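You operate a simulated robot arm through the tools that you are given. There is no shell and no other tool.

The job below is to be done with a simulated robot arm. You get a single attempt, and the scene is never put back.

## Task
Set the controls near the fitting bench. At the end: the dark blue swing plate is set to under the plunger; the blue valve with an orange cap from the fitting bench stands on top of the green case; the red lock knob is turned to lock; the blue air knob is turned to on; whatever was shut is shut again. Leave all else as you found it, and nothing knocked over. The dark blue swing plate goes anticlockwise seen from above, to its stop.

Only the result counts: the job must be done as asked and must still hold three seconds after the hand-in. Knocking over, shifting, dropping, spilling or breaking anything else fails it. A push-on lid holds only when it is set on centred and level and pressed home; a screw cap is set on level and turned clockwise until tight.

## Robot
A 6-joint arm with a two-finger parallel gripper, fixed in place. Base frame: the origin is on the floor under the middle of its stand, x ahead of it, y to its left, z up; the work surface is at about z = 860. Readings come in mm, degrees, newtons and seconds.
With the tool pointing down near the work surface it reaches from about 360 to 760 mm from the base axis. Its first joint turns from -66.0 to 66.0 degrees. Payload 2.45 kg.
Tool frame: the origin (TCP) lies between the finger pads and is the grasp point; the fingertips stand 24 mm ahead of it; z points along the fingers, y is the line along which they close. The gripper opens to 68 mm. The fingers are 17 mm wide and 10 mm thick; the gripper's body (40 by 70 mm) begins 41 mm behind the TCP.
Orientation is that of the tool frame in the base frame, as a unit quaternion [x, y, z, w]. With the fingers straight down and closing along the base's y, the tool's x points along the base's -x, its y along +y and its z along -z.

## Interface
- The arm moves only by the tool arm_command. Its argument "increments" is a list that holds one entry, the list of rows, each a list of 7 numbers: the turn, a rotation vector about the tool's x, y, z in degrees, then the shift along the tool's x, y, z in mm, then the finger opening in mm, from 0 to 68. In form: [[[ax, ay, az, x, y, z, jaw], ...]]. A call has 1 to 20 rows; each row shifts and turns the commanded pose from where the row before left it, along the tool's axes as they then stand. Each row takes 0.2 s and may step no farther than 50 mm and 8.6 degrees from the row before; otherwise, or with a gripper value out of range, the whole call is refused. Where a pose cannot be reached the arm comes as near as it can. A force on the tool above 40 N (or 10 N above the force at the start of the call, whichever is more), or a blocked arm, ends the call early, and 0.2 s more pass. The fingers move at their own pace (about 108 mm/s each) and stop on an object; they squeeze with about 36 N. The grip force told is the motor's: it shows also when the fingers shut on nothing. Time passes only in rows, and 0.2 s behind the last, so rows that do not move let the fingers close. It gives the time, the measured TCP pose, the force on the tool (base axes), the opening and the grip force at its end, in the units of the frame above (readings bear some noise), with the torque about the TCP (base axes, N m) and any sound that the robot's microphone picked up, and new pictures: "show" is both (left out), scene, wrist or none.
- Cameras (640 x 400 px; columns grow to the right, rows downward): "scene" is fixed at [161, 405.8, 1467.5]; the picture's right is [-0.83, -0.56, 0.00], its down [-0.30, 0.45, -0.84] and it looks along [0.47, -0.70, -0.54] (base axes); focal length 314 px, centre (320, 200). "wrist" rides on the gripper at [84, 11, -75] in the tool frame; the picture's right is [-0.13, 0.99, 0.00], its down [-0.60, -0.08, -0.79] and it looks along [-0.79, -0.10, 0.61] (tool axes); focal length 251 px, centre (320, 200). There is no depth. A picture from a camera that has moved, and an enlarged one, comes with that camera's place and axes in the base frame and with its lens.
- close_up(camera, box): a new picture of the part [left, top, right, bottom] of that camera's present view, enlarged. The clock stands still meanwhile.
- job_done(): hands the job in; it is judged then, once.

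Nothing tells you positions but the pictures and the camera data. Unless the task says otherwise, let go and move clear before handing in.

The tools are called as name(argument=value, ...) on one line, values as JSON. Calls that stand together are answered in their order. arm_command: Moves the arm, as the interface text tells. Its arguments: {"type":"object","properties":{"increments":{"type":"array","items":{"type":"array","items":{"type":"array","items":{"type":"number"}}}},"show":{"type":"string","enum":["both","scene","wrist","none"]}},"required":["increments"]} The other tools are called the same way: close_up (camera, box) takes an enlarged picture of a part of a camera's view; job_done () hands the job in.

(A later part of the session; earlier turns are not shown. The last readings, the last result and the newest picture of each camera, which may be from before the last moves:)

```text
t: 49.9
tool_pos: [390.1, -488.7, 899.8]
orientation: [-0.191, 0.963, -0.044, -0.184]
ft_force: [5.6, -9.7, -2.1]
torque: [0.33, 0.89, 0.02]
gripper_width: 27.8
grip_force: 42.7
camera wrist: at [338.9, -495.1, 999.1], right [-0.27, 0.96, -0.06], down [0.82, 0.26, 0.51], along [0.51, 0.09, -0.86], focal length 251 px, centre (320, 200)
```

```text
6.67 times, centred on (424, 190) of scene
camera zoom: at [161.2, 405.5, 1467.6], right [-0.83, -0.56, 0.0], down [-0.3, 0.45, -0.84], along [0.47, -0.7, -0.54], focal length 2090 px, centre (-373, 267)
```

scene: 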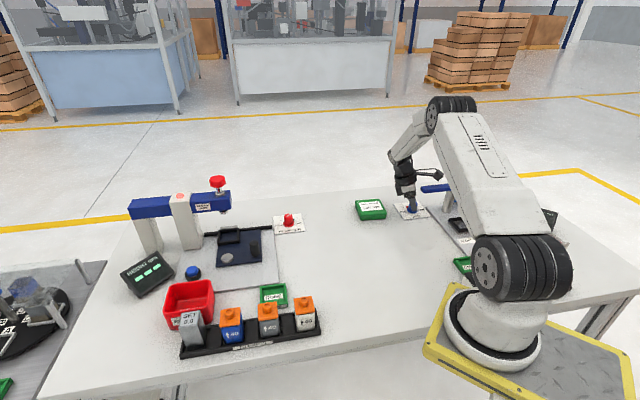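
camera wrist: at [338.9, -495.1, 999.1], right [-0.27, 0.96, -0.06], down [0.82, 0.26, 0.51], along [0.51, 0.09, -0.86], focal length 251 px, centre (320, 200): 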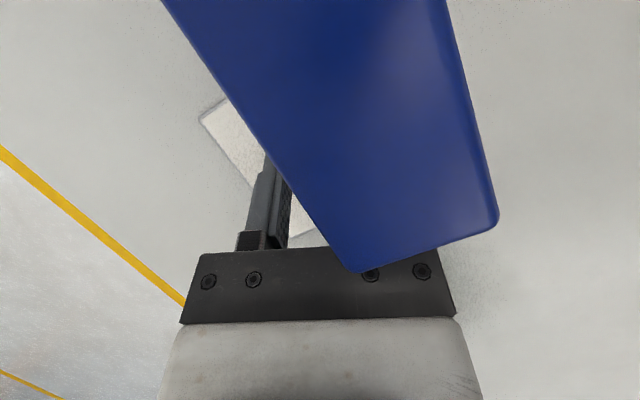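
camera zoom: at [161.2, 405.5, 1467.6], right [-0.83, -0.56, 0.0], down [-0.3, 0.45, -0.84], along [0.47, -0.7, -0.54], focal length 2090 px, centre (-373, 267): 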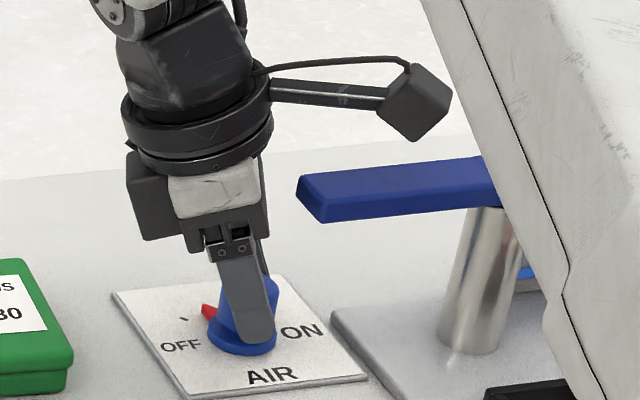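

It is turning well and the bar is clear. I will continue with a small load-relief shift.

arm_command(increments=[[[-2.81, 0, 6.95, 0, -0.8, 0, 20], [-2.81, 0, 6.95, 0, 0, 0, 20], [-2.81, 0, 6.95, 0, 0, 0, 20], [0, 0, 0, 0, 0, 0, 20]]], show="scene")

close_up(camera="scene", box=[376, 160, 472, 220])

```text
t: 50.9
tool_pos: [390.3, -489.0, 898.4]
orientation: [0.0, 0.982, -0.006, -0.187]
ft_force: [7.1, -19.5, -4.6]
torque: [0.43, 0.6, 0.01]
gripper_width: 27.9
grip_force: 42.5
```

scene: 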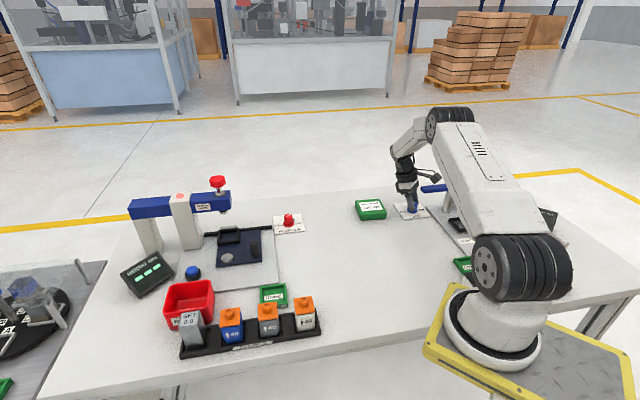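

```text
6.67 times, centred on (424, 190) of scene
camera zoom: at [161.3, 405.2, 1467.7], right [-0.83, -0.56, 0.0], down [-0.3, 0.45, -0.84], along [0.47, -0.7, -0.54], focal length 2090 px, centre (-373, 267)
```

zoom: 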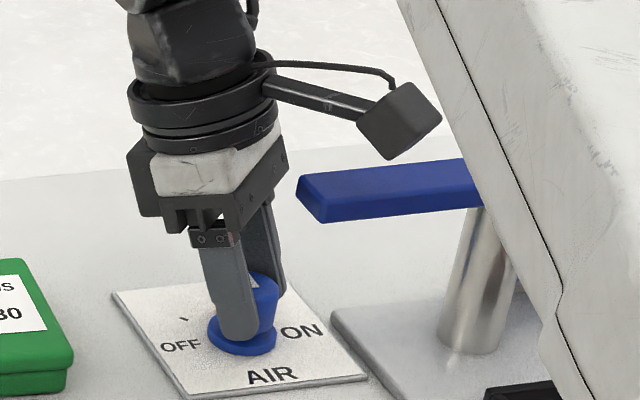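

45° done. I will relieve the side load in y and carry on turning.

arm_command(increments=[[[0, 0, 0, 0, -1.8, 0, 20], [-2.81, 0, 6.95, 0, 0, 0, 20], [-2.81, 0, 6.95, 0, 0, 0, 20], [-2.81, 0, 6.95, 0, 0, 0, 20], [0, 0, 0, 0, 0, 0, 20]]], show="scene")

close_up(camera="scene", box=[376, 160, 472, 220])

```text
t: 52.1
tool_pos: [390.5, -490.0, 900.1]
orientation: [0.192, 0.964, 0.032, -0.182]
ft_force: [4.7, -14.3, -0.8]
torque: [0.69, 0.5, 0.03]
gripper_width: 27.9
grip_force: 42.5
```

scene: 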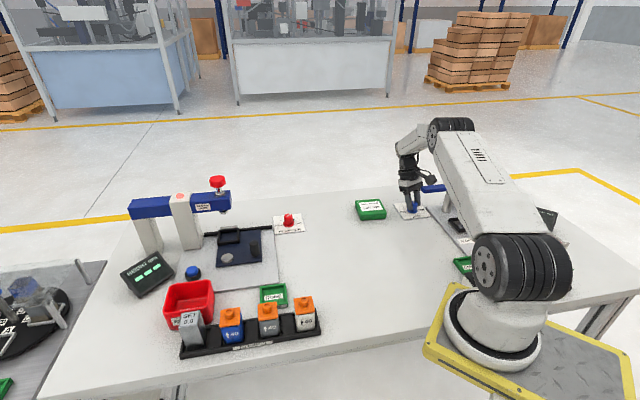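

```text
6.67 times, centred on (424, 190) of scene
camera zoom: at [161.1, 405.4, 1467.6], right [-0.83, -0.56, 0.0], down [-0.3, 0.45, -0.84], along [0.47, -0.7, -0.54], focal length 2090 px, centre (-373, 267)
```

zoom: 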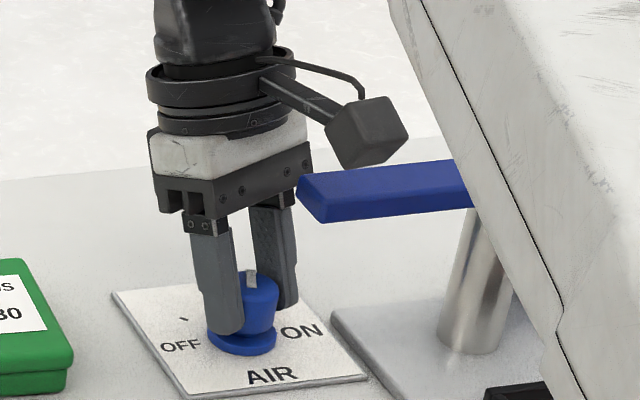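

67.5° done and the camera stays about 19 mm above the bar. Now the last 22.5° to the ON mark.

arm_command(increments=[[[0, 0, 0, -0.5, -1, 0, 20], [-2.81, 0, 6.95, 0, 0, 0, 20], [-2.81, 0, 6.95, 0, 0, 0, 20], [-1.8, 0, 4.45, 0, 0, 0, 20], [0, 0, 0, 0, 0, 0, 20]]], show="scene")

close_up(camera="scene", box=[376, 160, 472, 220])

```text
t: 53.3
tool_pos: [389.8, -491.1, 900.2]
orientation: [0.355, 0.917, 0.065, -0.173]
ft_force: [-6.3, -10.0, 8.7]
torque: [0.9, 0.4, 0.03]
gripper_width: 27.8
grip_force: 42.1
```

scene: 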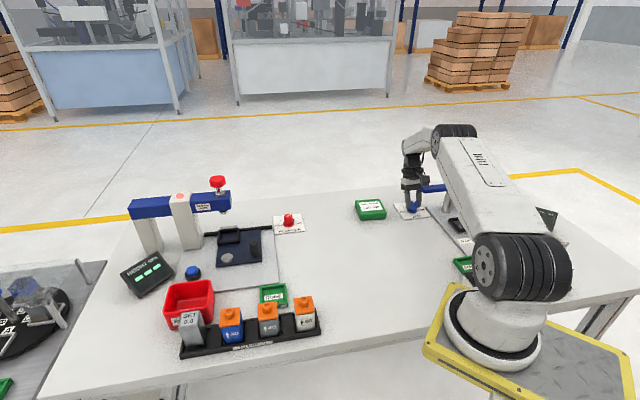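

```text
6.67 times, centred on (424, 190) of scene
camera zoom: at [160.8, 405.7, 1467.6], right [-0.83, -0.56, 0.0], down [-0.3, 0.45, -0.84], along [0.47, -0.7, -0.54], focal length 2090 px, centre (-373, 267)
```

zoom: 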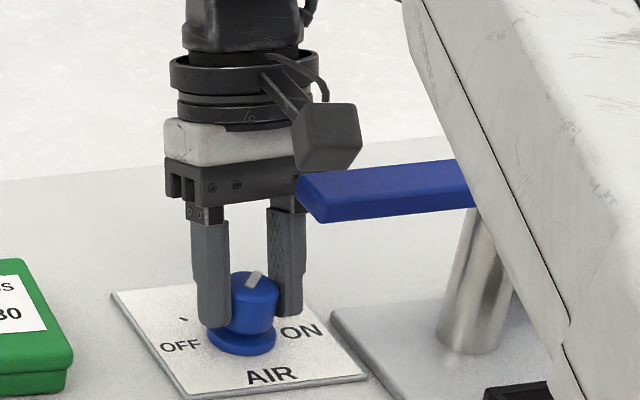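

About 87° turned with no stop torque yet. I will add the last few degrees until the stop shows.

arm_command(increments=[[[-1.12, 0, 2.78, 0, -0.5, 0, 20], [-0.75, 0, 1.85, 0, 0, 0, 20], [0, 0, 0, 0, 0, 0, 20]]], show="both")

```text
t: 54.1
tool_pos: [390.2, -492.1, 899.5]
orientation: [0.394, 0.901, 0.073, -0.168]
ft_force: [-6.9, -11.6, 9.1]
torque: [0.21, -0.22, 0.48]
gripper_width: 27.8
grip_force: 42.6
camera wrist: at [362.8, -445.8, 998.8], right [0.81, 0.59, -0.05], down [0.52, -0.68, 0.52], along [0.27, -0.45, -0.85], focal length 251 px, centre (320, 200)
```

scene: 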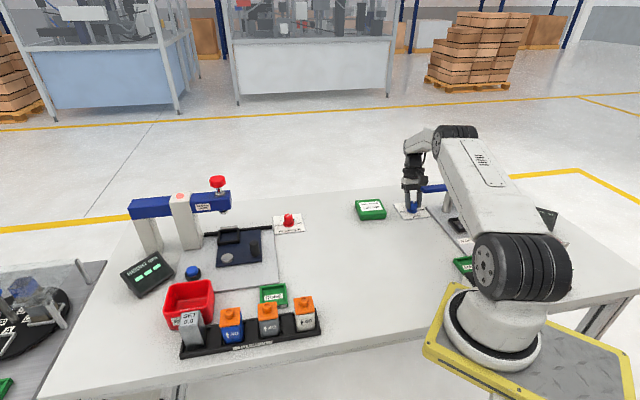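
wrist: 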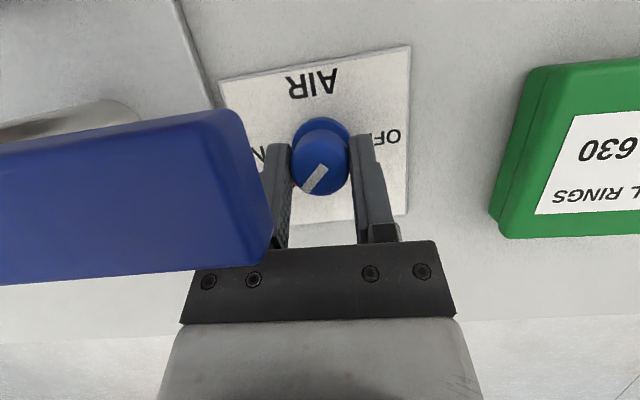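

The stop torque has appeared (0.48 N·m). I will release the knob, retract along the tool axis and check the pointer.

arm_command(increments=[[[0, 0, 0, 0, 0, 0, 40], [0, 0, 0, 0, 0, 0, 50], [0, 0, 0, 0, 0, -10, 50], [0, 0, 0, 0, 0, -20, 50], [0, 0, 0, 0, 0, -30, 50], [0, 0, 0, 0, 0, -40, 50], [0, 0, 0, 0, 0, -40, 50]]], show="both")

close_up(camera="scene", box=[385, 180, 449, 220])

close_up(camera="wrist", box=[192, 0, 448, 160])

close_up(camera="scene", box=[395, 170, 459, 210])

```text
t: 55.7
tool_pos: [415.2, -507.1, 1041.6]
orientation: [0.392, 0.899, 0.081, -0.18]
ft_force: [1.0, 0.8, -0.5]
torque: [-0.01, 0.02, 0.0]
gripper_width: 49.7
grip_force: 0.3
out of reach, approached as far as the arm can: row 7
camera wrist: at [389.6, -464.0, 1142.5], right [0.81, 0.59, -0.05], down [0.53, -0.69, 0.5], along [0.26, -0.43, -0.87], focal length 251 px, centre (320, 200)
```

scene: 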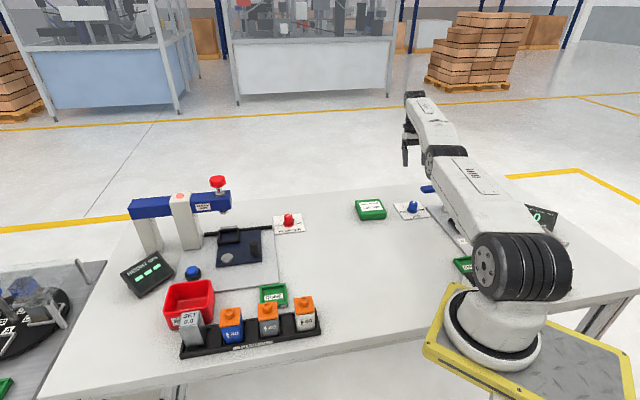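
wrist: 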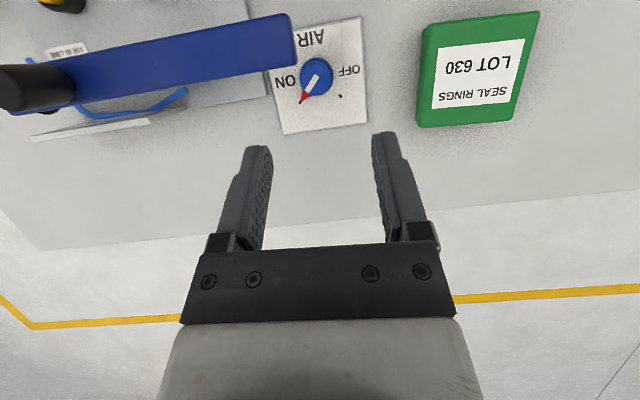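

```text
10.00 times, centred on (417, 200) of scene
camera zoom: at [161.0, 405.8, 1467.5], right [-0.83, -0.56, 0.0], down [-0.3, 0.45, -0.84], along [0.47, -0.7, -0.54], focal length 3136 px, centre (-650, 200)
```

zoom: 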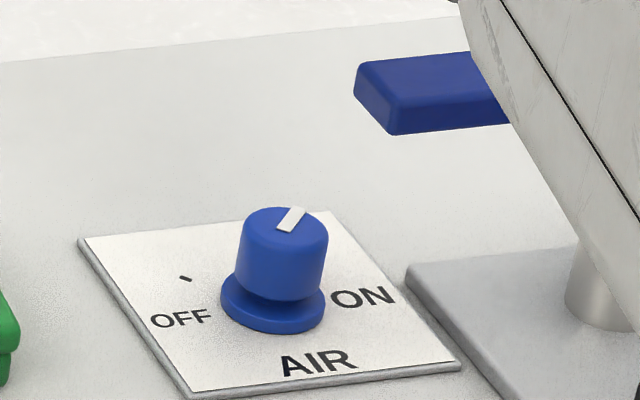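

```text
2.50 times, centred on (320, 80) of wrist
camera zoom: at [389.6, -464.0, 1142.5], right [0.81, 0.59, -0.05], down [0.53, -0.69, 0.5], along [0.26, -0.43, -0.87], focal length 629 px, centre (320, 500)
```

zoom: 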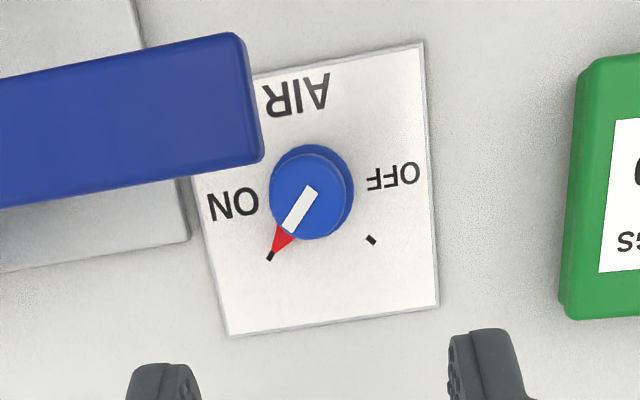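

```text
10.00 times, centred on (427, 190) of scene
camera zoom: at [161.0, 405.8, 1467.5], right [-0.83, -0.56, 0.0], down [-0.3, 0.45, -0.84], along [0.47, -0.7, -0.54], focal length 3136 px, centre (-750, 300)
```

zoom: 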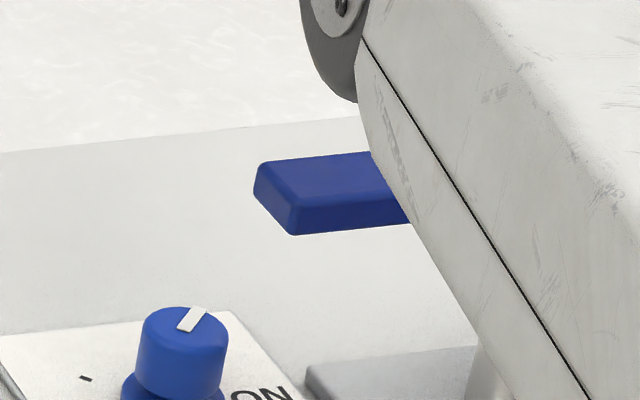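

The AIR knob points at ON and the flow-test bar is unmoved. Next is the valve: I will untilt and travel high across to the rack.

arm_command(increments=[[[0, -7.6, 0, 0, 0, 0, 60], [0, -7.6, 0, 0, 0, 0, 68], [0, -7.6, -1, 0, 0, 0, 68], [0, 0, -1, 0, 0, 0, 68]]], show="none")

```text
t: 56.7
tool_pos: [414.1, -508.6, 1042.3]
orientation: [0.383, 0.923, -0.006, 0.012]
ft_force: [-0.4, -0.8, 0.3]
torque: [0.04, 0.0, -0.01]
gripper_width: 68.0
grip_force: 0.0
out of reach, approached as far as the arm can: row 1
```

Nearly vertical now. I will trim the residual tilt and travel to the rack.

arm_command(increments=[[[0, 1.5, 0, 0, 0, -10, 68], [0, 0, 0, 28.4, 35.4, -2, 68], [0, 0, 0, 28.4, 35.4, -2, 68], [0, 0, 0, 28.4, 35.4, -2, 68], [0, 0, 0, 28.4, 35.4, -2, 68], [0, 0, 0, 28.4, 35.4, -2, 68], [0, 0, 0, 28.4, 35.4, -2, 68], [0, 0, 0, 28.4, 35.4, -2, 68], [0, 0, 0, 28.4, 35.4, -2, 68], [0, 0, 0, 28.4, 35.4, -2, 68], [0, 0, 0, 28.4, 35.4, -2, 68], [0, 0, 0, 28.4, 35.4, -2, 68], [0, 0, 0, 28.4, 35.4, -2, 68], [0, 0, 0, 28.4, 35.4, -2, 68], [0, 0, 0, 28.4, 35.4, -2, 68], [0, 0, 0, 28.4, 35.4, -2, 68], [0, 0, 0, 28.4, 35.4, 0, 68], [0, 0, 0, 0, 0, 0, 68]]], show="both")

```text
t: 60.5
tool_pos: [495.2, 214.4, 1081.6]
orientation: [0.383, 0.924, -0.001, 0.0]
ft_force: [0.2, 0.4, -0.9]
torque: [0.0, -0.04, 0.01]
gripper_width: 68.1
grip_force: 0.1
camera wrist: at [442.8, 282.2, 1155.4], right [0.79, 0.61, 0.0], down [0.37, -0.48, 0.79], along [0.48, -0.63, -0.61], focal length 251 px, centre (320, 200)
```

scene: 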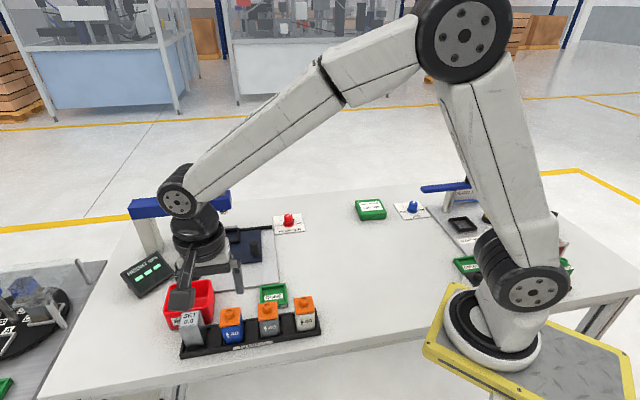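
wrist: 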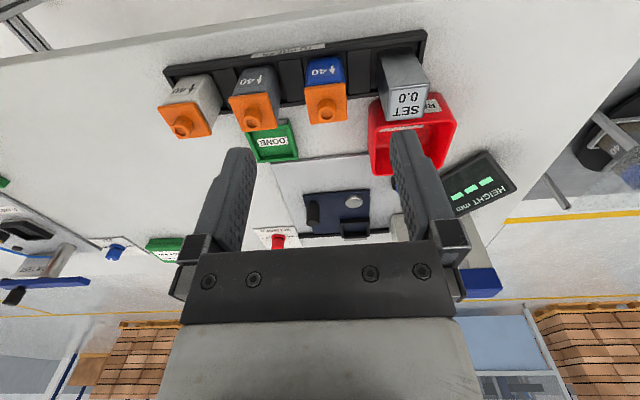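

close_up(camera="wrist", box=[220, 30, 460, 180])

close_up(camera="scene", box=[190, 290, 286, 350])

close_up(camera="wrist", box=[278, 40, 374, 130])

```text
2.67 times, centred on (340, 105) of wrist
camera zoom: at [442.8, 282.2, 1155.4], right [0.79, 0.61, 0.0], down [0.37, -0.48, 0.79], along [0.48, -0.63, -0.61], focal length 670 px, centre (267, 453)
```

zoom: 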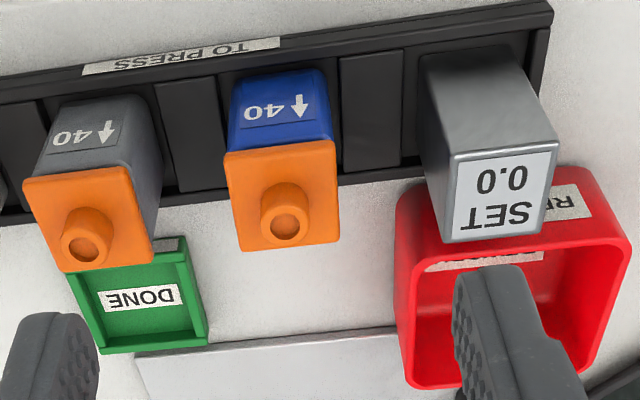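

```text
6.67 times, centred on (238, 320) of scene
camera zoom: at [161.0, 405.8, 1467.5], right [-0.83, -0.56, 0.0], down [-0.3, 0.45, -0.84], along [0.47, -0.7, -0.54], focal length 2090 px, centre (867, -600)
```

zoom: 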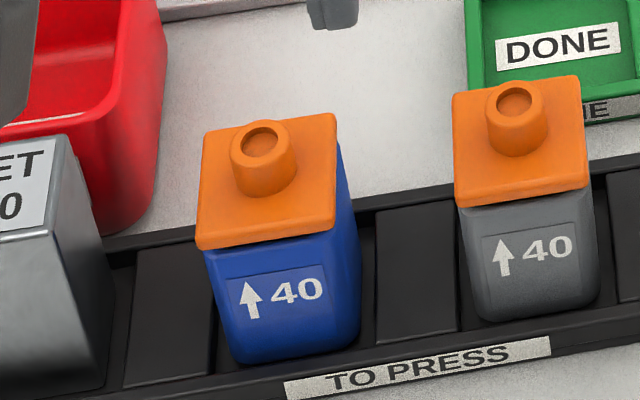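

```text
4.44 times, centred on (326, 85) of wrist
camera zoom: at [442.8, 282.2, 1155.4], right [0.79, 0.61, 0.0], down [0.37, -0.48, 0.79], along [0.48, -0.63, -0.61], focal length 1118 px, centre (293, 711)
```

zoom: 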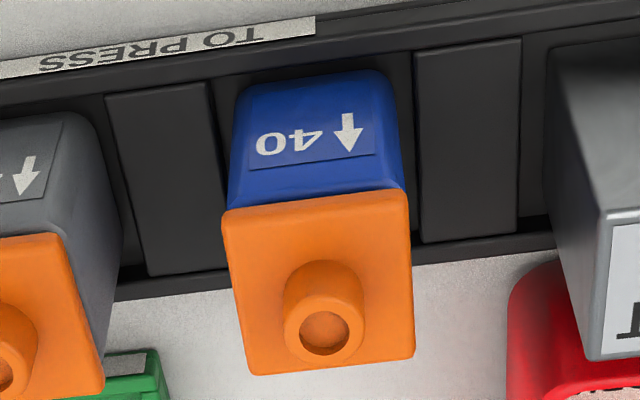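

The blue valve's axis is at about (537.5, 170.5). Its body spans z 866–922 with the cap to about 940, and the neighbouring slots are empty. I will move above it with fingers straddling along the row.

arm_command(increments=[[[0, 0, 0, -15.2, -0.3, 22, 68], [0, 0, 0, -15.2, -0.3, 22, 68], [0, 0, 0, -15.2, -0.3, 22, 68], [0, 0, 0, -15.3, -0.2, 22, 68], [0, 0, 0, 0, 0, 0, 68]]], show="both")

close_up(camera="wrist", box=[220, 0, 444, 140])

close_up(camera="scene", box=[170, 260, 298, 340])

```text
t: 61.7
tool_pos: [539.3, 170.5, 993.7]
orientation: [0.384, 0.924, -0.001, -0.001]
ft_force: [-0.2, 0.4, -0.7]
torque: [0.04, -0.01, 0.01]
gripper_width: 68.1
grip_force: 0.1
camera wrist: at [486.3, 237.4, 1067.2], right [0.79, 0.61, 0.0], down [0.37, -0.48, 0.79], along [0.48, -0.63, -0.61], focal length 251 px, centre (320, 200)
```

scene: 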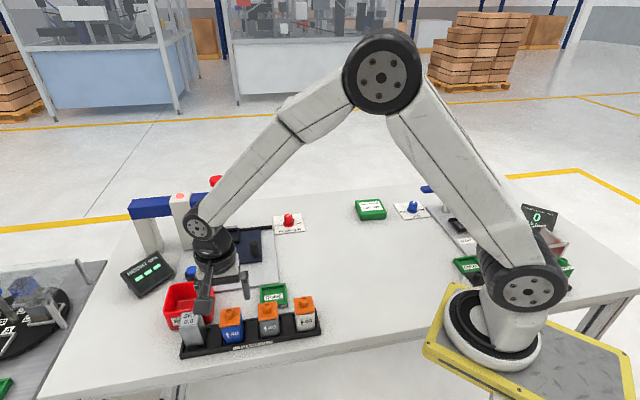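
wrist: 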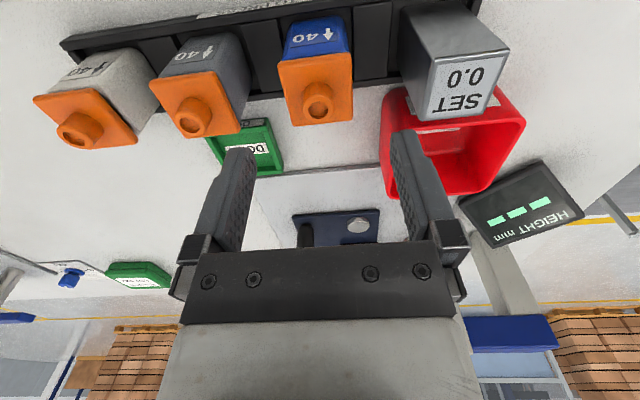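

```text
2.86 times, centred on (332, 70) of wrist
camera zoom: at [486.3, 237.4, 1067.2], right [0.79, 0.61, 0.0], down [0.37, -0.48, 0.79], along [0.48, -0.63, -0.61], focal length 718 px, centre (286, 571)
```

zoom: 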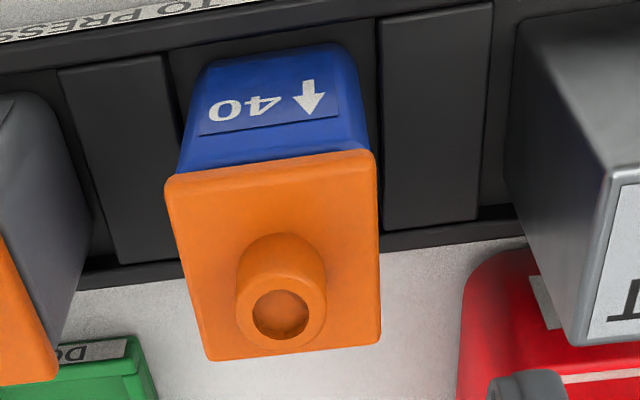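

```text
5.00 times, centred on (234, 300) of scene
camera zoom: at [161.0, 405.8, 1467.5], right [-0.83, -0.56, 0.0], down [-0.3, 0.45, -0.84], along [0.47, -0.7, -0.54], focal length 1568 px, centre (750, -300)
```

zoom: 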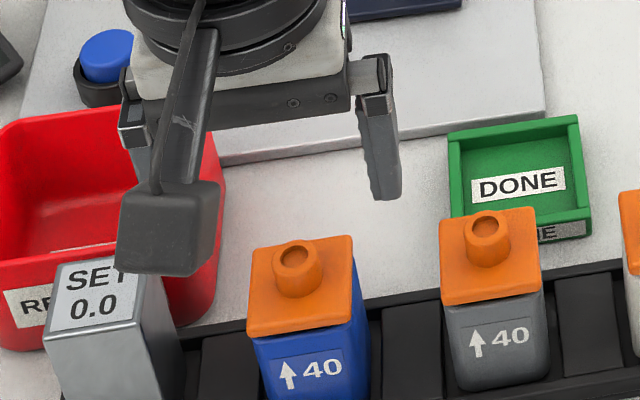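

The gripper's vertical line passes right through the valve's boss. I will descend with fingers in the empty slots and check before closing.

arm_command(increments=[[[0, 0, 0, 1, -1, 22, 68], [0, 0, 0, 0, 0, 22, 68], [0, 0, 0, 0, 0, 22, 68], [0, 0, 0, 0, 0, 14, 68], [0, 0, 0, 0, 0, 10, 68], [0, 0, 0, 0, 0, 0, 68]]], show="both")

close_up(camera="scene", box=[170, 270, 298, 350])

```text
t: 63.1
tool_pos: [535.9, 170.3, 904.2]
orientation: [0.384, 0.923, -0.001, 0.0]
ft_force: [-1.6, -0.3, 9.6]
torque: [0.07, -0.03, 0.02]
gripper_width: 67.9
grip_force: 0.0
camera wrist: at [484.5, 238.1, 978.2], right [0.79, 0.61, 0.0], down [0.37, -0.48, 0.79], along [0.48, -0.63, -0.61], focal length 251 px, centre (320, 200)
```

scene: 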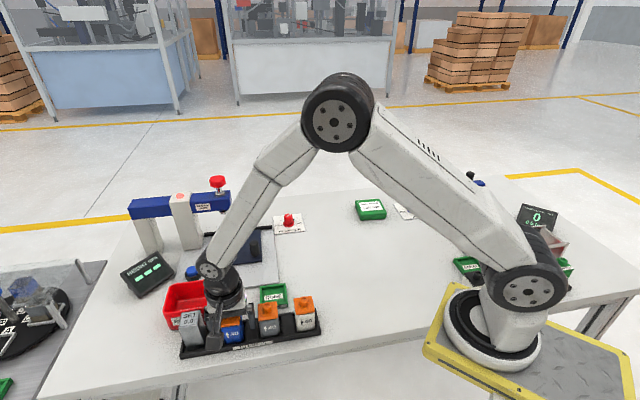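
wrist: 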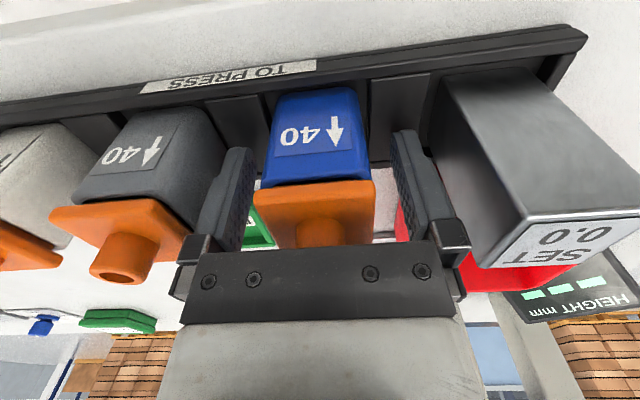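

```text
5.00 times, centred on (234, 310) of scene
camera zoom: at [160.8, 405.7, 1467.6], right [-0.83, -0.56, 0.0], down [-0.3, 0.45, -0.84], along [0.47, -0.7, -0.54], focal length 1568 px, centre (750, -350)
```

zoom: 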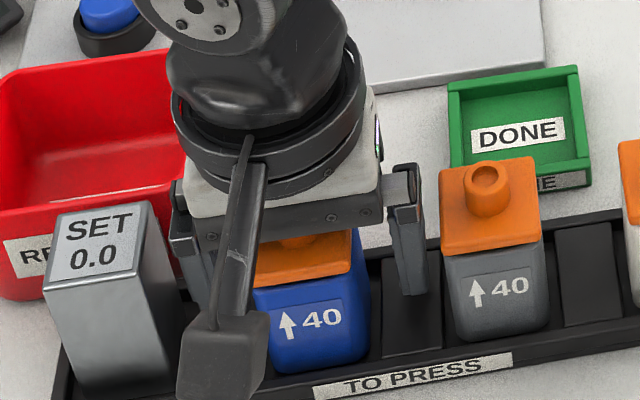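

There is a light upward contact of about 10 N, probably the gripper body on the valve's boss. I will raise slightly and check the centring between the fingers.

arm_command(increments=[[[0, 0, 0, 0, 0, -5, 68], [0, 0, 0, 0, 0, 0, 68]]], show="both")

close_up(camera="wrist", box=[224, 70, 448, 270])

```text
t: 63.7
tool_pos: [535.2, 171.3, 908.9]
orientation: [0.383, 0.924, 0.0, 0.0]
ft_force: [0.0, -0.8, 0.3]
torque: [-0.02, 0.01, 0.0]
gripper_width: 68.2
grip_force: 0.0
camera wrist: at [484.0, 238.2, 982.4], right [0.79, 0.61, 0.0], down [0.37, -0.48, 0.79], along [0.48, -0.63, -0.61], focal length 251 px, centre (320, 200)
```

scene: 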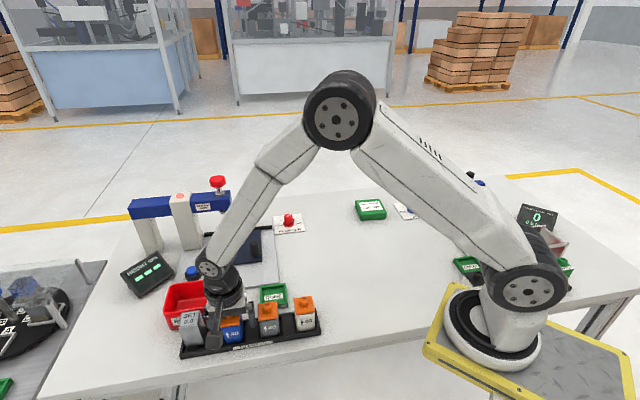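
wrist: 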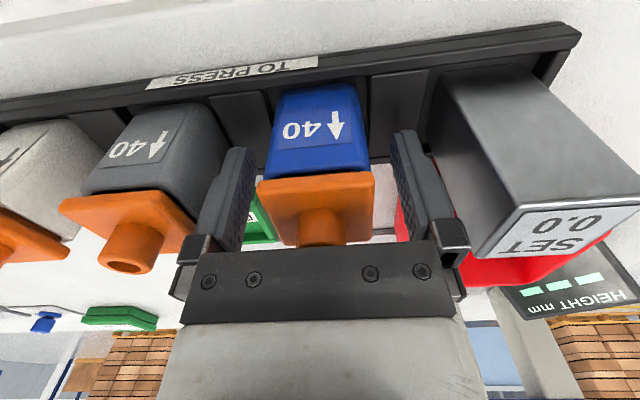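

```text
2.00 times, centred on (336, 170) of wrist
camera zoom: at [484.0, 238.2, 982.4], right [0.79, 0.61, 0.0], down [0.37, -0.48, 0.79], along [0.48, -0.63, -0.61], focal length 503 px, centre (288, 260)
```

zoom: 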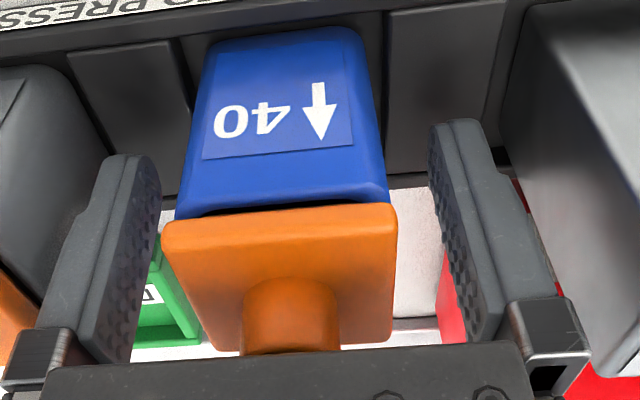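

The valve is centred between the fingers to within a millimetre. I will close on its body.

arm_command(increments=[[[0, 0, 0, 0, 0, 2, 50], [0, 0, 0, 0, 0, 0, 42], [0, 0, 0, 0, 0, 0, 25], [0, 0, 0, 0, 0, 0, 25], [0, 0, 0, 0, 0, 0, 25]]], show="both")

close_up(camera="wrist", box=[224, 70, 448, 270])

```text
t: 64.9
tool_pos: [536.3, 169.7, 907.3]
orientation: [0.384, 0.923, -0.001, 0.0]
ft_force: [0.4, -0.4, -0.7]
torque: [0.04, -0.02, -0.01]
gripper_width: 40.1
grip_force: 36.1
camera wrist: at [484.1, 238.0, 980.6], right [0.79, 0.61, 0.0], down [0.37, -0.48, 0.79], along [0.48, -0.63, -0.61], focal length 251 px, centre (320, 200)
```

scene: 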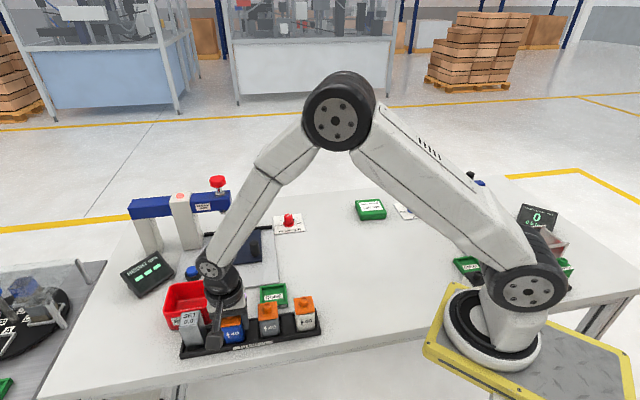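
wrist: 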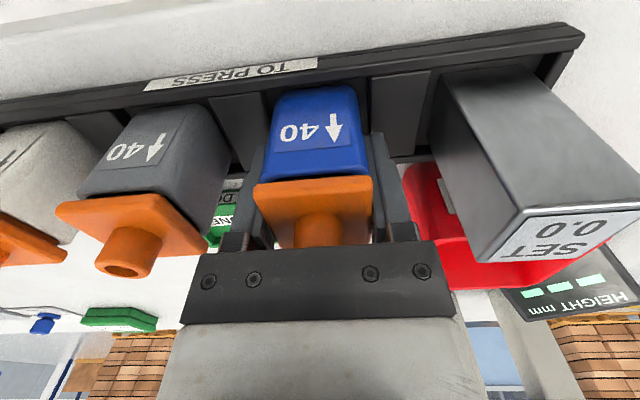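

```text
2.00 times, centred on (336, 170) of wrist
camera zoom: at [484.1, 238.0, 980.6], right [0.79, 0.61, 0.0], down [0.37, -0.48, 0.79], along [0.48, -0.63, -0.61], focal length 503 px, centre (288, 260)
```

zoom: 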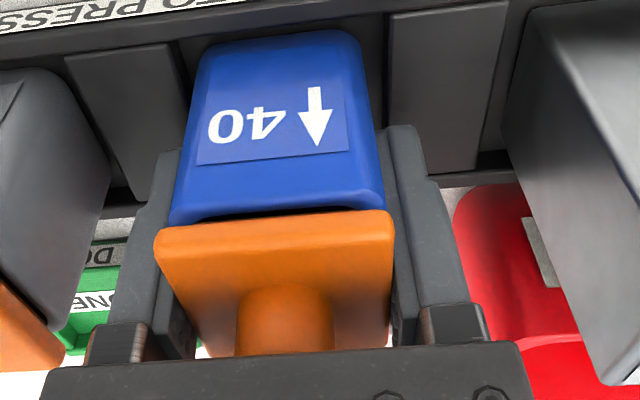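

The valve is gripped at 40 mm with a firm hold. I will lift it straight up.

arm_command(increments=[[[0, 0, 0, 0, 0, -5, 25], [0, 0, 0, 0, 0, -10, 25], [0, 0, 0, 0, 0, -20, 25], [0, 0, 0, 0, 0, -25, 25], [0, 0, 0, 0, 0, -30, 25], [0, 0, 0, 0, 0, -30, 25], [0, 0, 0, 0, 0, -30, 25], [0, 0, 0, 0, 0, 0, 25]]], show="both")

close_up(camera="scene", box=[150, 200, 342, 360])

```text
t: 66.7
tool_pos: [535.4, 170.5, 1057.0]
orientation: [0.384, 0.923, -0.001, 0.001]
ft_force: [0.2, 0.0, -1.2]
torque: [0.01, 0.02, 0.03]
gripper_width: 39.9
grip_force: 36.1
camera wrist: at [484.3, 238.5, 1131.6], right [0.79, 0.61, 0.0], down [0.37, -0.48, 0.79], along [0.48, -0.63, -0.61], focal length 251 px, centre (320, 200)
```

scene: 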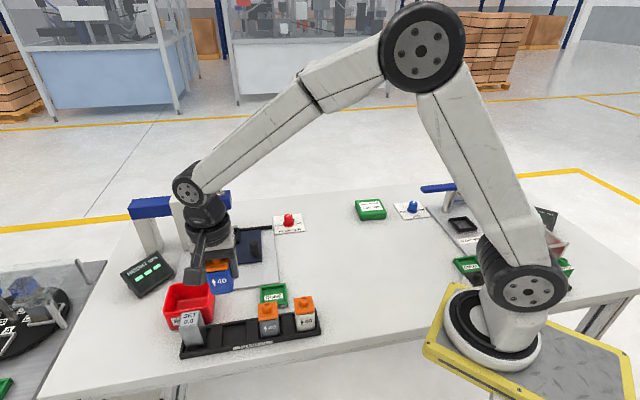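
wrist: 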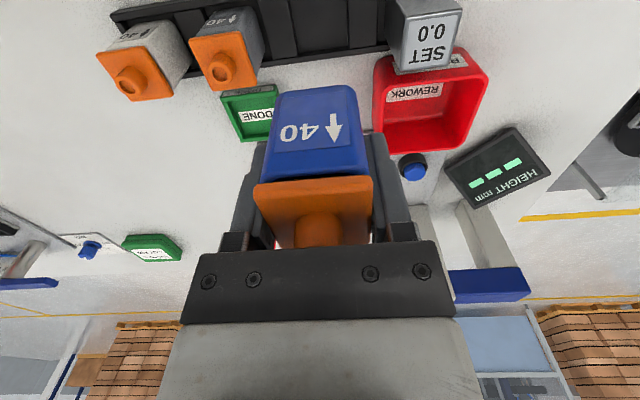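

```text
2.50 times, centred on (246, 280) of scene
camera zoom: at [161.0, 405.8, 1467.5], right [-0.83, -0.56, 0.0], down [-0.3, 0.45, -0.84], along [0.47, -0.7, -0.54], focal length 784 px, centre (505, 0)
```

zoom: 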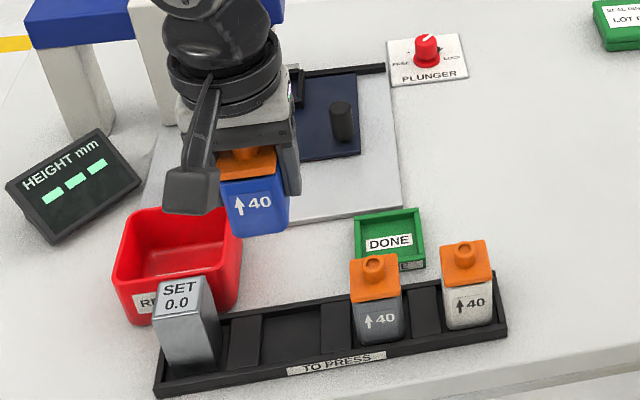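

The valve is lifted clear and upright. I will carry it high across toward the green case, stopping where the wrist camera can see the case beside the valve.

arm_command(increments=[[[0, 0, 0, -10, -10, 0, 25], [0, 0, 0, -20, -20, 0, 25], [0, 0, 0, -26, -25, 0, 25], [0, 0, 0, -26, -25, 0, 25], [0, 0, 0, -26, -25, 0, 25], [0, 0, 0, -26, -25, 0, 25], [0, 0, 0, -26, -25, 0, 25], [0, 0, 0, -26, -25, 0, 25], [0, 0, 0, -26, -25, 0, 25], [0, 0, 0, -26, -25, 0, 25], [0, 0, 0, -26, -25, 0, 25], [0, 0, 0, -15, -15, 0, 25], [0, 0, 0, -8, -8, 0, 25], [0, 0, 0, 0, 0, 0, 25]]], show="both")

close_up(camera="wrist", box=[120, 60, 376, 220])

```text
t: 69.7
tool_pos: [540.8, -229.5, 1056.6]
orientation: [0.384, 0.924, -0.001, -0.001]
ft_force: [-0.1, 0.6, -0.8]
torque: [0.0, 0.02, 0.04]
gripper_width: 39.8
grip_force: 36.1
camera wrist: at [489.8, -161.5, 1131.0], right [0.79, 0.61, 0.0], down [0.37, -0.48, 0.79], along [0.48, -0.63, -0.61], focal length 251 px, centre (320, 200)
```

scene: 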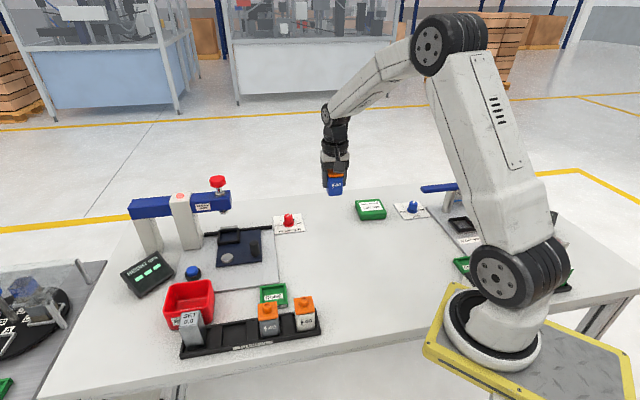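
wrist: 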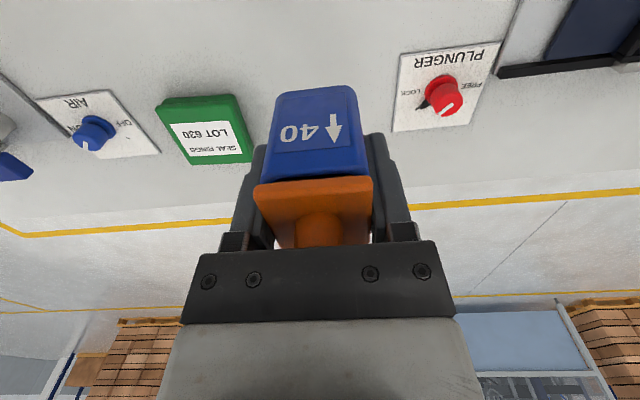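

```text
2.50 times, centred on (248, 140) of wrist
camera zoom: at [489.8, -161.5, 1131.0], right [0.79, 0.61, 0.0], down [0.37, -0.48, 0.79], along [0.48, -0.63, -0.61], focal length 629 px, centre (500, 350)
```

zoom: 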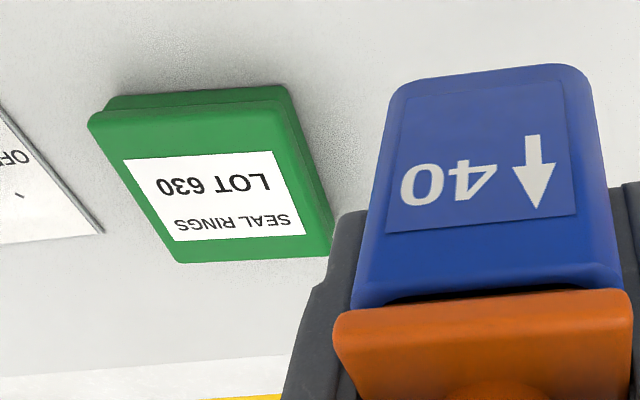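

The case centre is confirmed at about (502.5, -401) with its top near z 884. I will move above it and lower part way.

arm_command(increments=[[[0, 0, 0, -8, -12, 5, 25], [0, 0, 0, -16, -25, 10, 25], [0, 0, 0, -18, -29, 10, 25], [0, 0, 0, -18, -29, 10, 25], [0, 0, 0, -18, -29, 10, 25], [0, 0, 0, -12, -18, 8, 25], [0, 0, 0, -4.9, -7, 4, 25], [0, 0, 0, 0, 0, 15, 25], [0, 0, 0, 0, 0, 15, 25], [0, 0, 0, 0, 0, 15, 25], [0, 0, 0, 0, 0, 0, 25]]], show="both")

close_up(camera="scene", box=[310, 140, 438, 230])

```text
t: 72.1
tool_pos: [503.2, -402.4, 955.6]
orientation: [0.384, 0.923, 0.0, -0.001]
ft_force: [0.5, 0.3, -1.8]
torque: [-0.02, 0.01, 0.01]
gripper_width: 39.9
grip_force: 36.0
camera wrist: at [451.2, -334.1, 1029.2], right [0.79, 0.61, 0.0], down [0.37, -0.48, 0.79], along [0.48, -0.63, -0.61], focal length 251 px, centre (320, 200)
```

scene: 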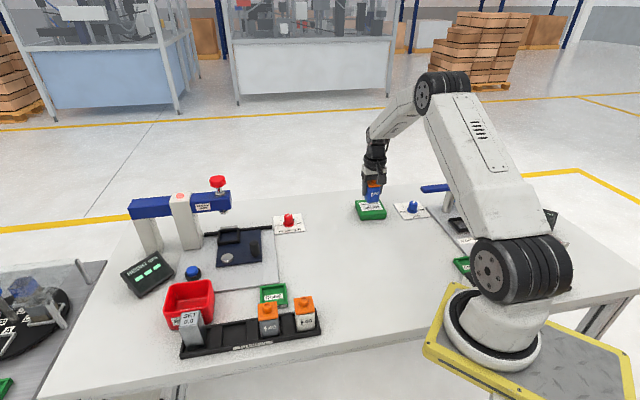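
wrist: 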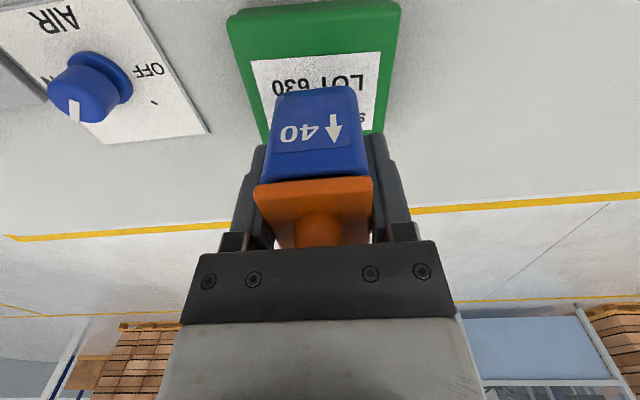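

```text
4.44 times, centred on (374, 185) of scene
camera zoom: at [161.0, 405.8, 1467.5], right [-0.83, -0.56, 0.0], down [-0.3, 0.45, -0.84], along [0.47, -0.7, -0.54], focal length 1394 px, centre (80, 267)
```

zoom: 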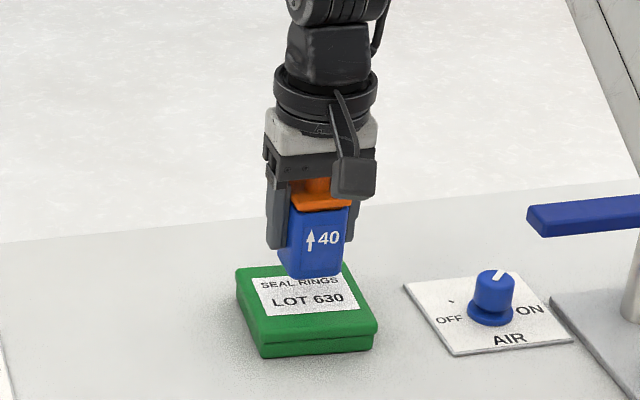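

The valve is centred over the case with about 30 mm to go. I will lower it in small steps and watch the vertical force.

arm_command(increments=[[[0, 0, 0, 0, 0, 10, 25], [0, 0, 0, 0, 0, 9, 25], [0, 0, 0, 0, 0, 4, 25], [0, 0, 0, 0, 0, 0, 25]]], show="scene")

close_up(camera="scene", box=[338, 170, 402, 225])

```text
t: 73.1
tool_pos: [502.3, -401.1, 932.4]
orientation: [0.383, 0.924, -0.001, 0.0]
ft_force: [-0.6, 0.6, -1.2]
torque: [0.0, 0.02, -0.03]
gripper_width: 39.8
grip_force: 36.4
```

scene: 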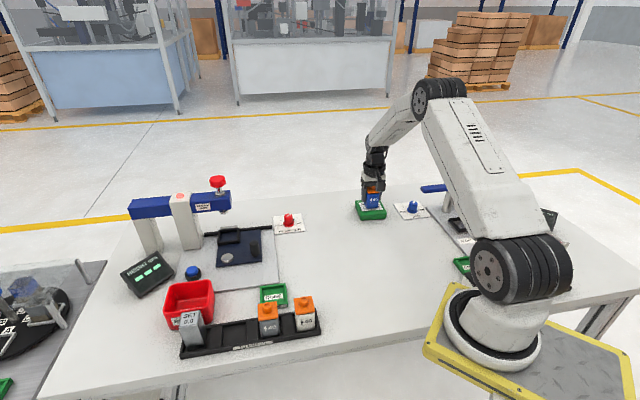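

```text
7.27 times, centred on (370, 198) of scene
camera zoom: at [161.0, 405.8, 1467.5], right [-0.83, -0.56, 0.0], down [-0.3, 0.45, -0.84], along [0.47, -0.7, -0.54], focal length 2280 px, centre (-44, 218)
```

zoom: 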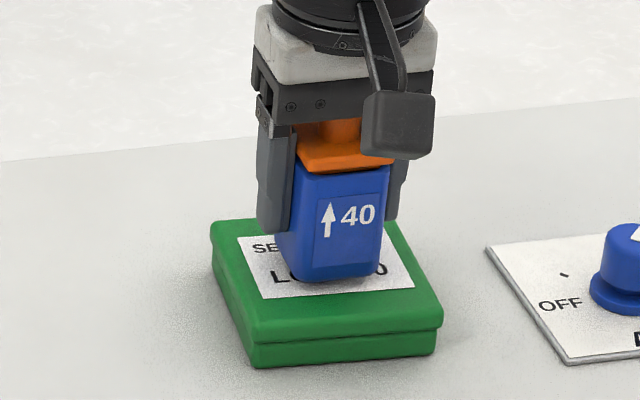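

arm_command(increments=[[[0, 0, 0, 0, 0, 2, 25], [0, 0, 0, 0, 0, 2, 25], [0, 0, 0, 0, 0, 0, 25]]], show="none")

```text
t: 73.9
tool_pos: [503.1, -402.1, 927.3]
orientation: [0.383, 0.924, -0.001, 0.0]
ft_force: [0.8, -0.1, -1.3]
torque: [0.02, -0.01, 0.01]
gripper_width: 39.7
grip_force: 35.9
```

arm_command(increments=[[[0, 0, 0, 0, 0, 1, 25], [0, 0, 0, 0, 0, 1, 25], [0, 0, 0, 0, 0, 0, 25]]], show="scene")

close_up(camera="scene", box=[338, 170, 402, 225])

```text
t: 74.7
tool_pos: [503.3, -402.6, 928.6]
orientation: [0.383, 0.924, -0.001, 0.001]
ft_force: [-1.5, 1.8, 8.9]
torque: [0.24, 0.11, 0.02]
gripper_width: 39.8
grip_force: 35.9
```

scene: 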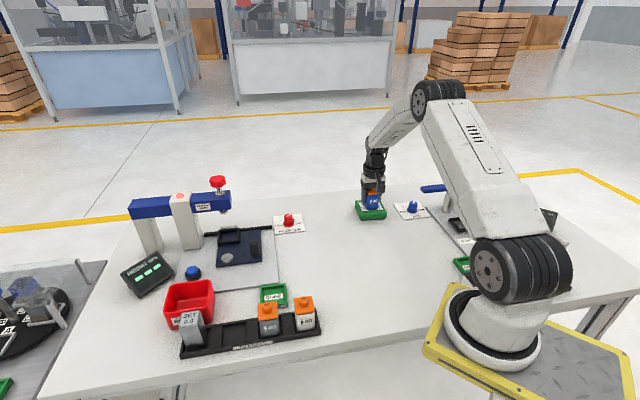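

```text
7.27 times, centred on (370, 198) of scene
camera zoom: at [160.8, 406.0, 1467.5], right [-0.83, -0.56, 0.0], down [-0.3, 0.45, -0.84], along [0.47, -0.7, -0.54], focal length 2280 px, centre (-44, 218)
```

zoom: 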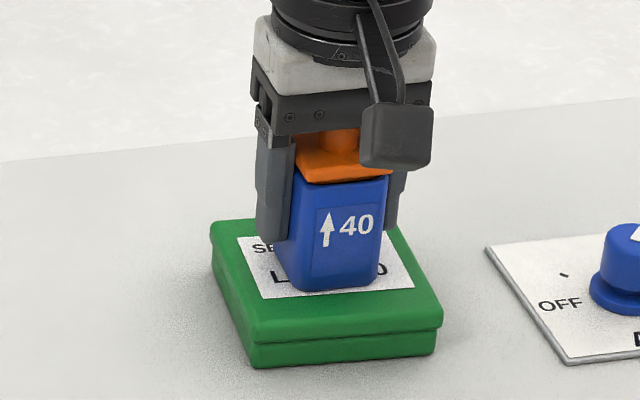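

The valve has touched down with about 10 N. I will ease the load slightly, open, and lift straight off.

arm_command(increments=[[[0, 0, 0, 0, 0, -0.7, 25], [0, 0, 0, 0, 0, 0, 43], [0, 0, 0, 0, 0, 0, 52], [0, 0, 0, 0, 0, 0, 66], [0, 0, 0, 0, 0, 0, 66]]], show="both")

close_up(camera="scene", box=[338, 170, 402, 225])

```text
t: 75.9
tool_pos: [502.2, -402.1, 927.3]
orientation: [0.383, 0.924, 0.0, 0.0]
ft_force: [0.0, -0.6, -0.4]
torque: [-0.02, 0.01, -0.03]
gripper_width: 65.8
grip_force: 0.1
camera wrist: at [450.9, -333.8, 1001.1], right [0.79, 0.61, 0.0], down [0.37, -0.48, 0.79], along [0.48, -0.63, -0.61], focal length 251 px, centre (320, 200)
```

scene: 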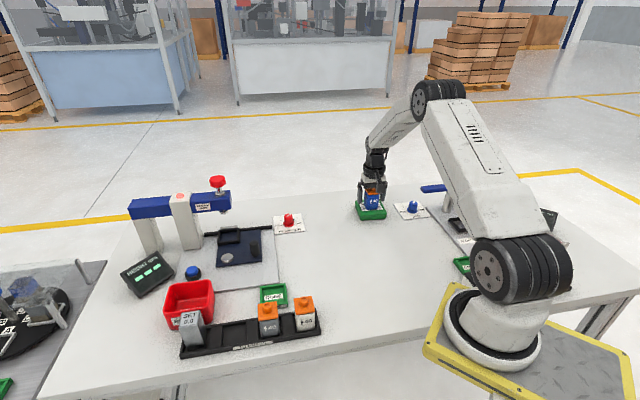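
wrist: 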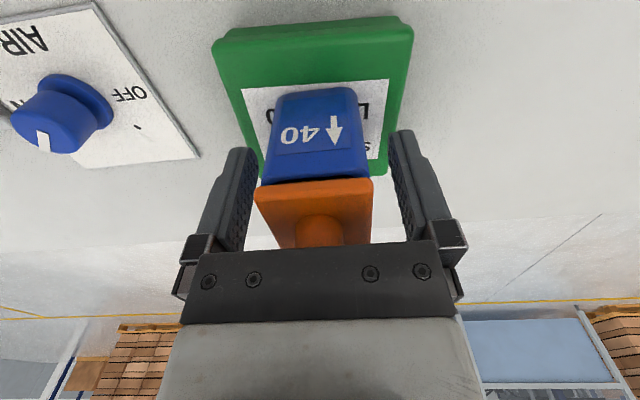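

```text
7.27 times, centred on (370, 198) of scene
camera zoom: at [161.0, 405.8, 1467.5], right [-0.83, -0.56, 0.0], down [-0.3, 0.45, -0.84], along [0.47, -0.7, -0.54], focal length 2280 px, centre (-44, 218)
```

zoom: 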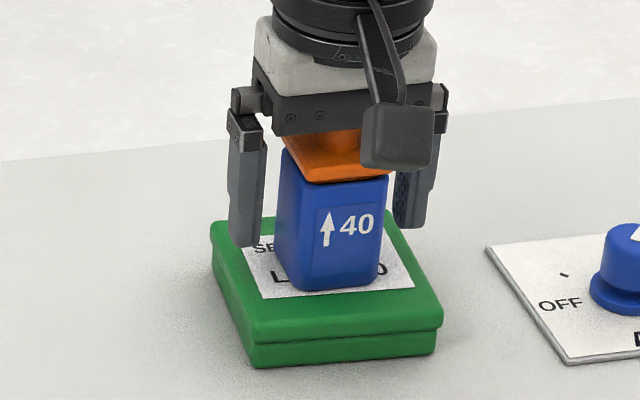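

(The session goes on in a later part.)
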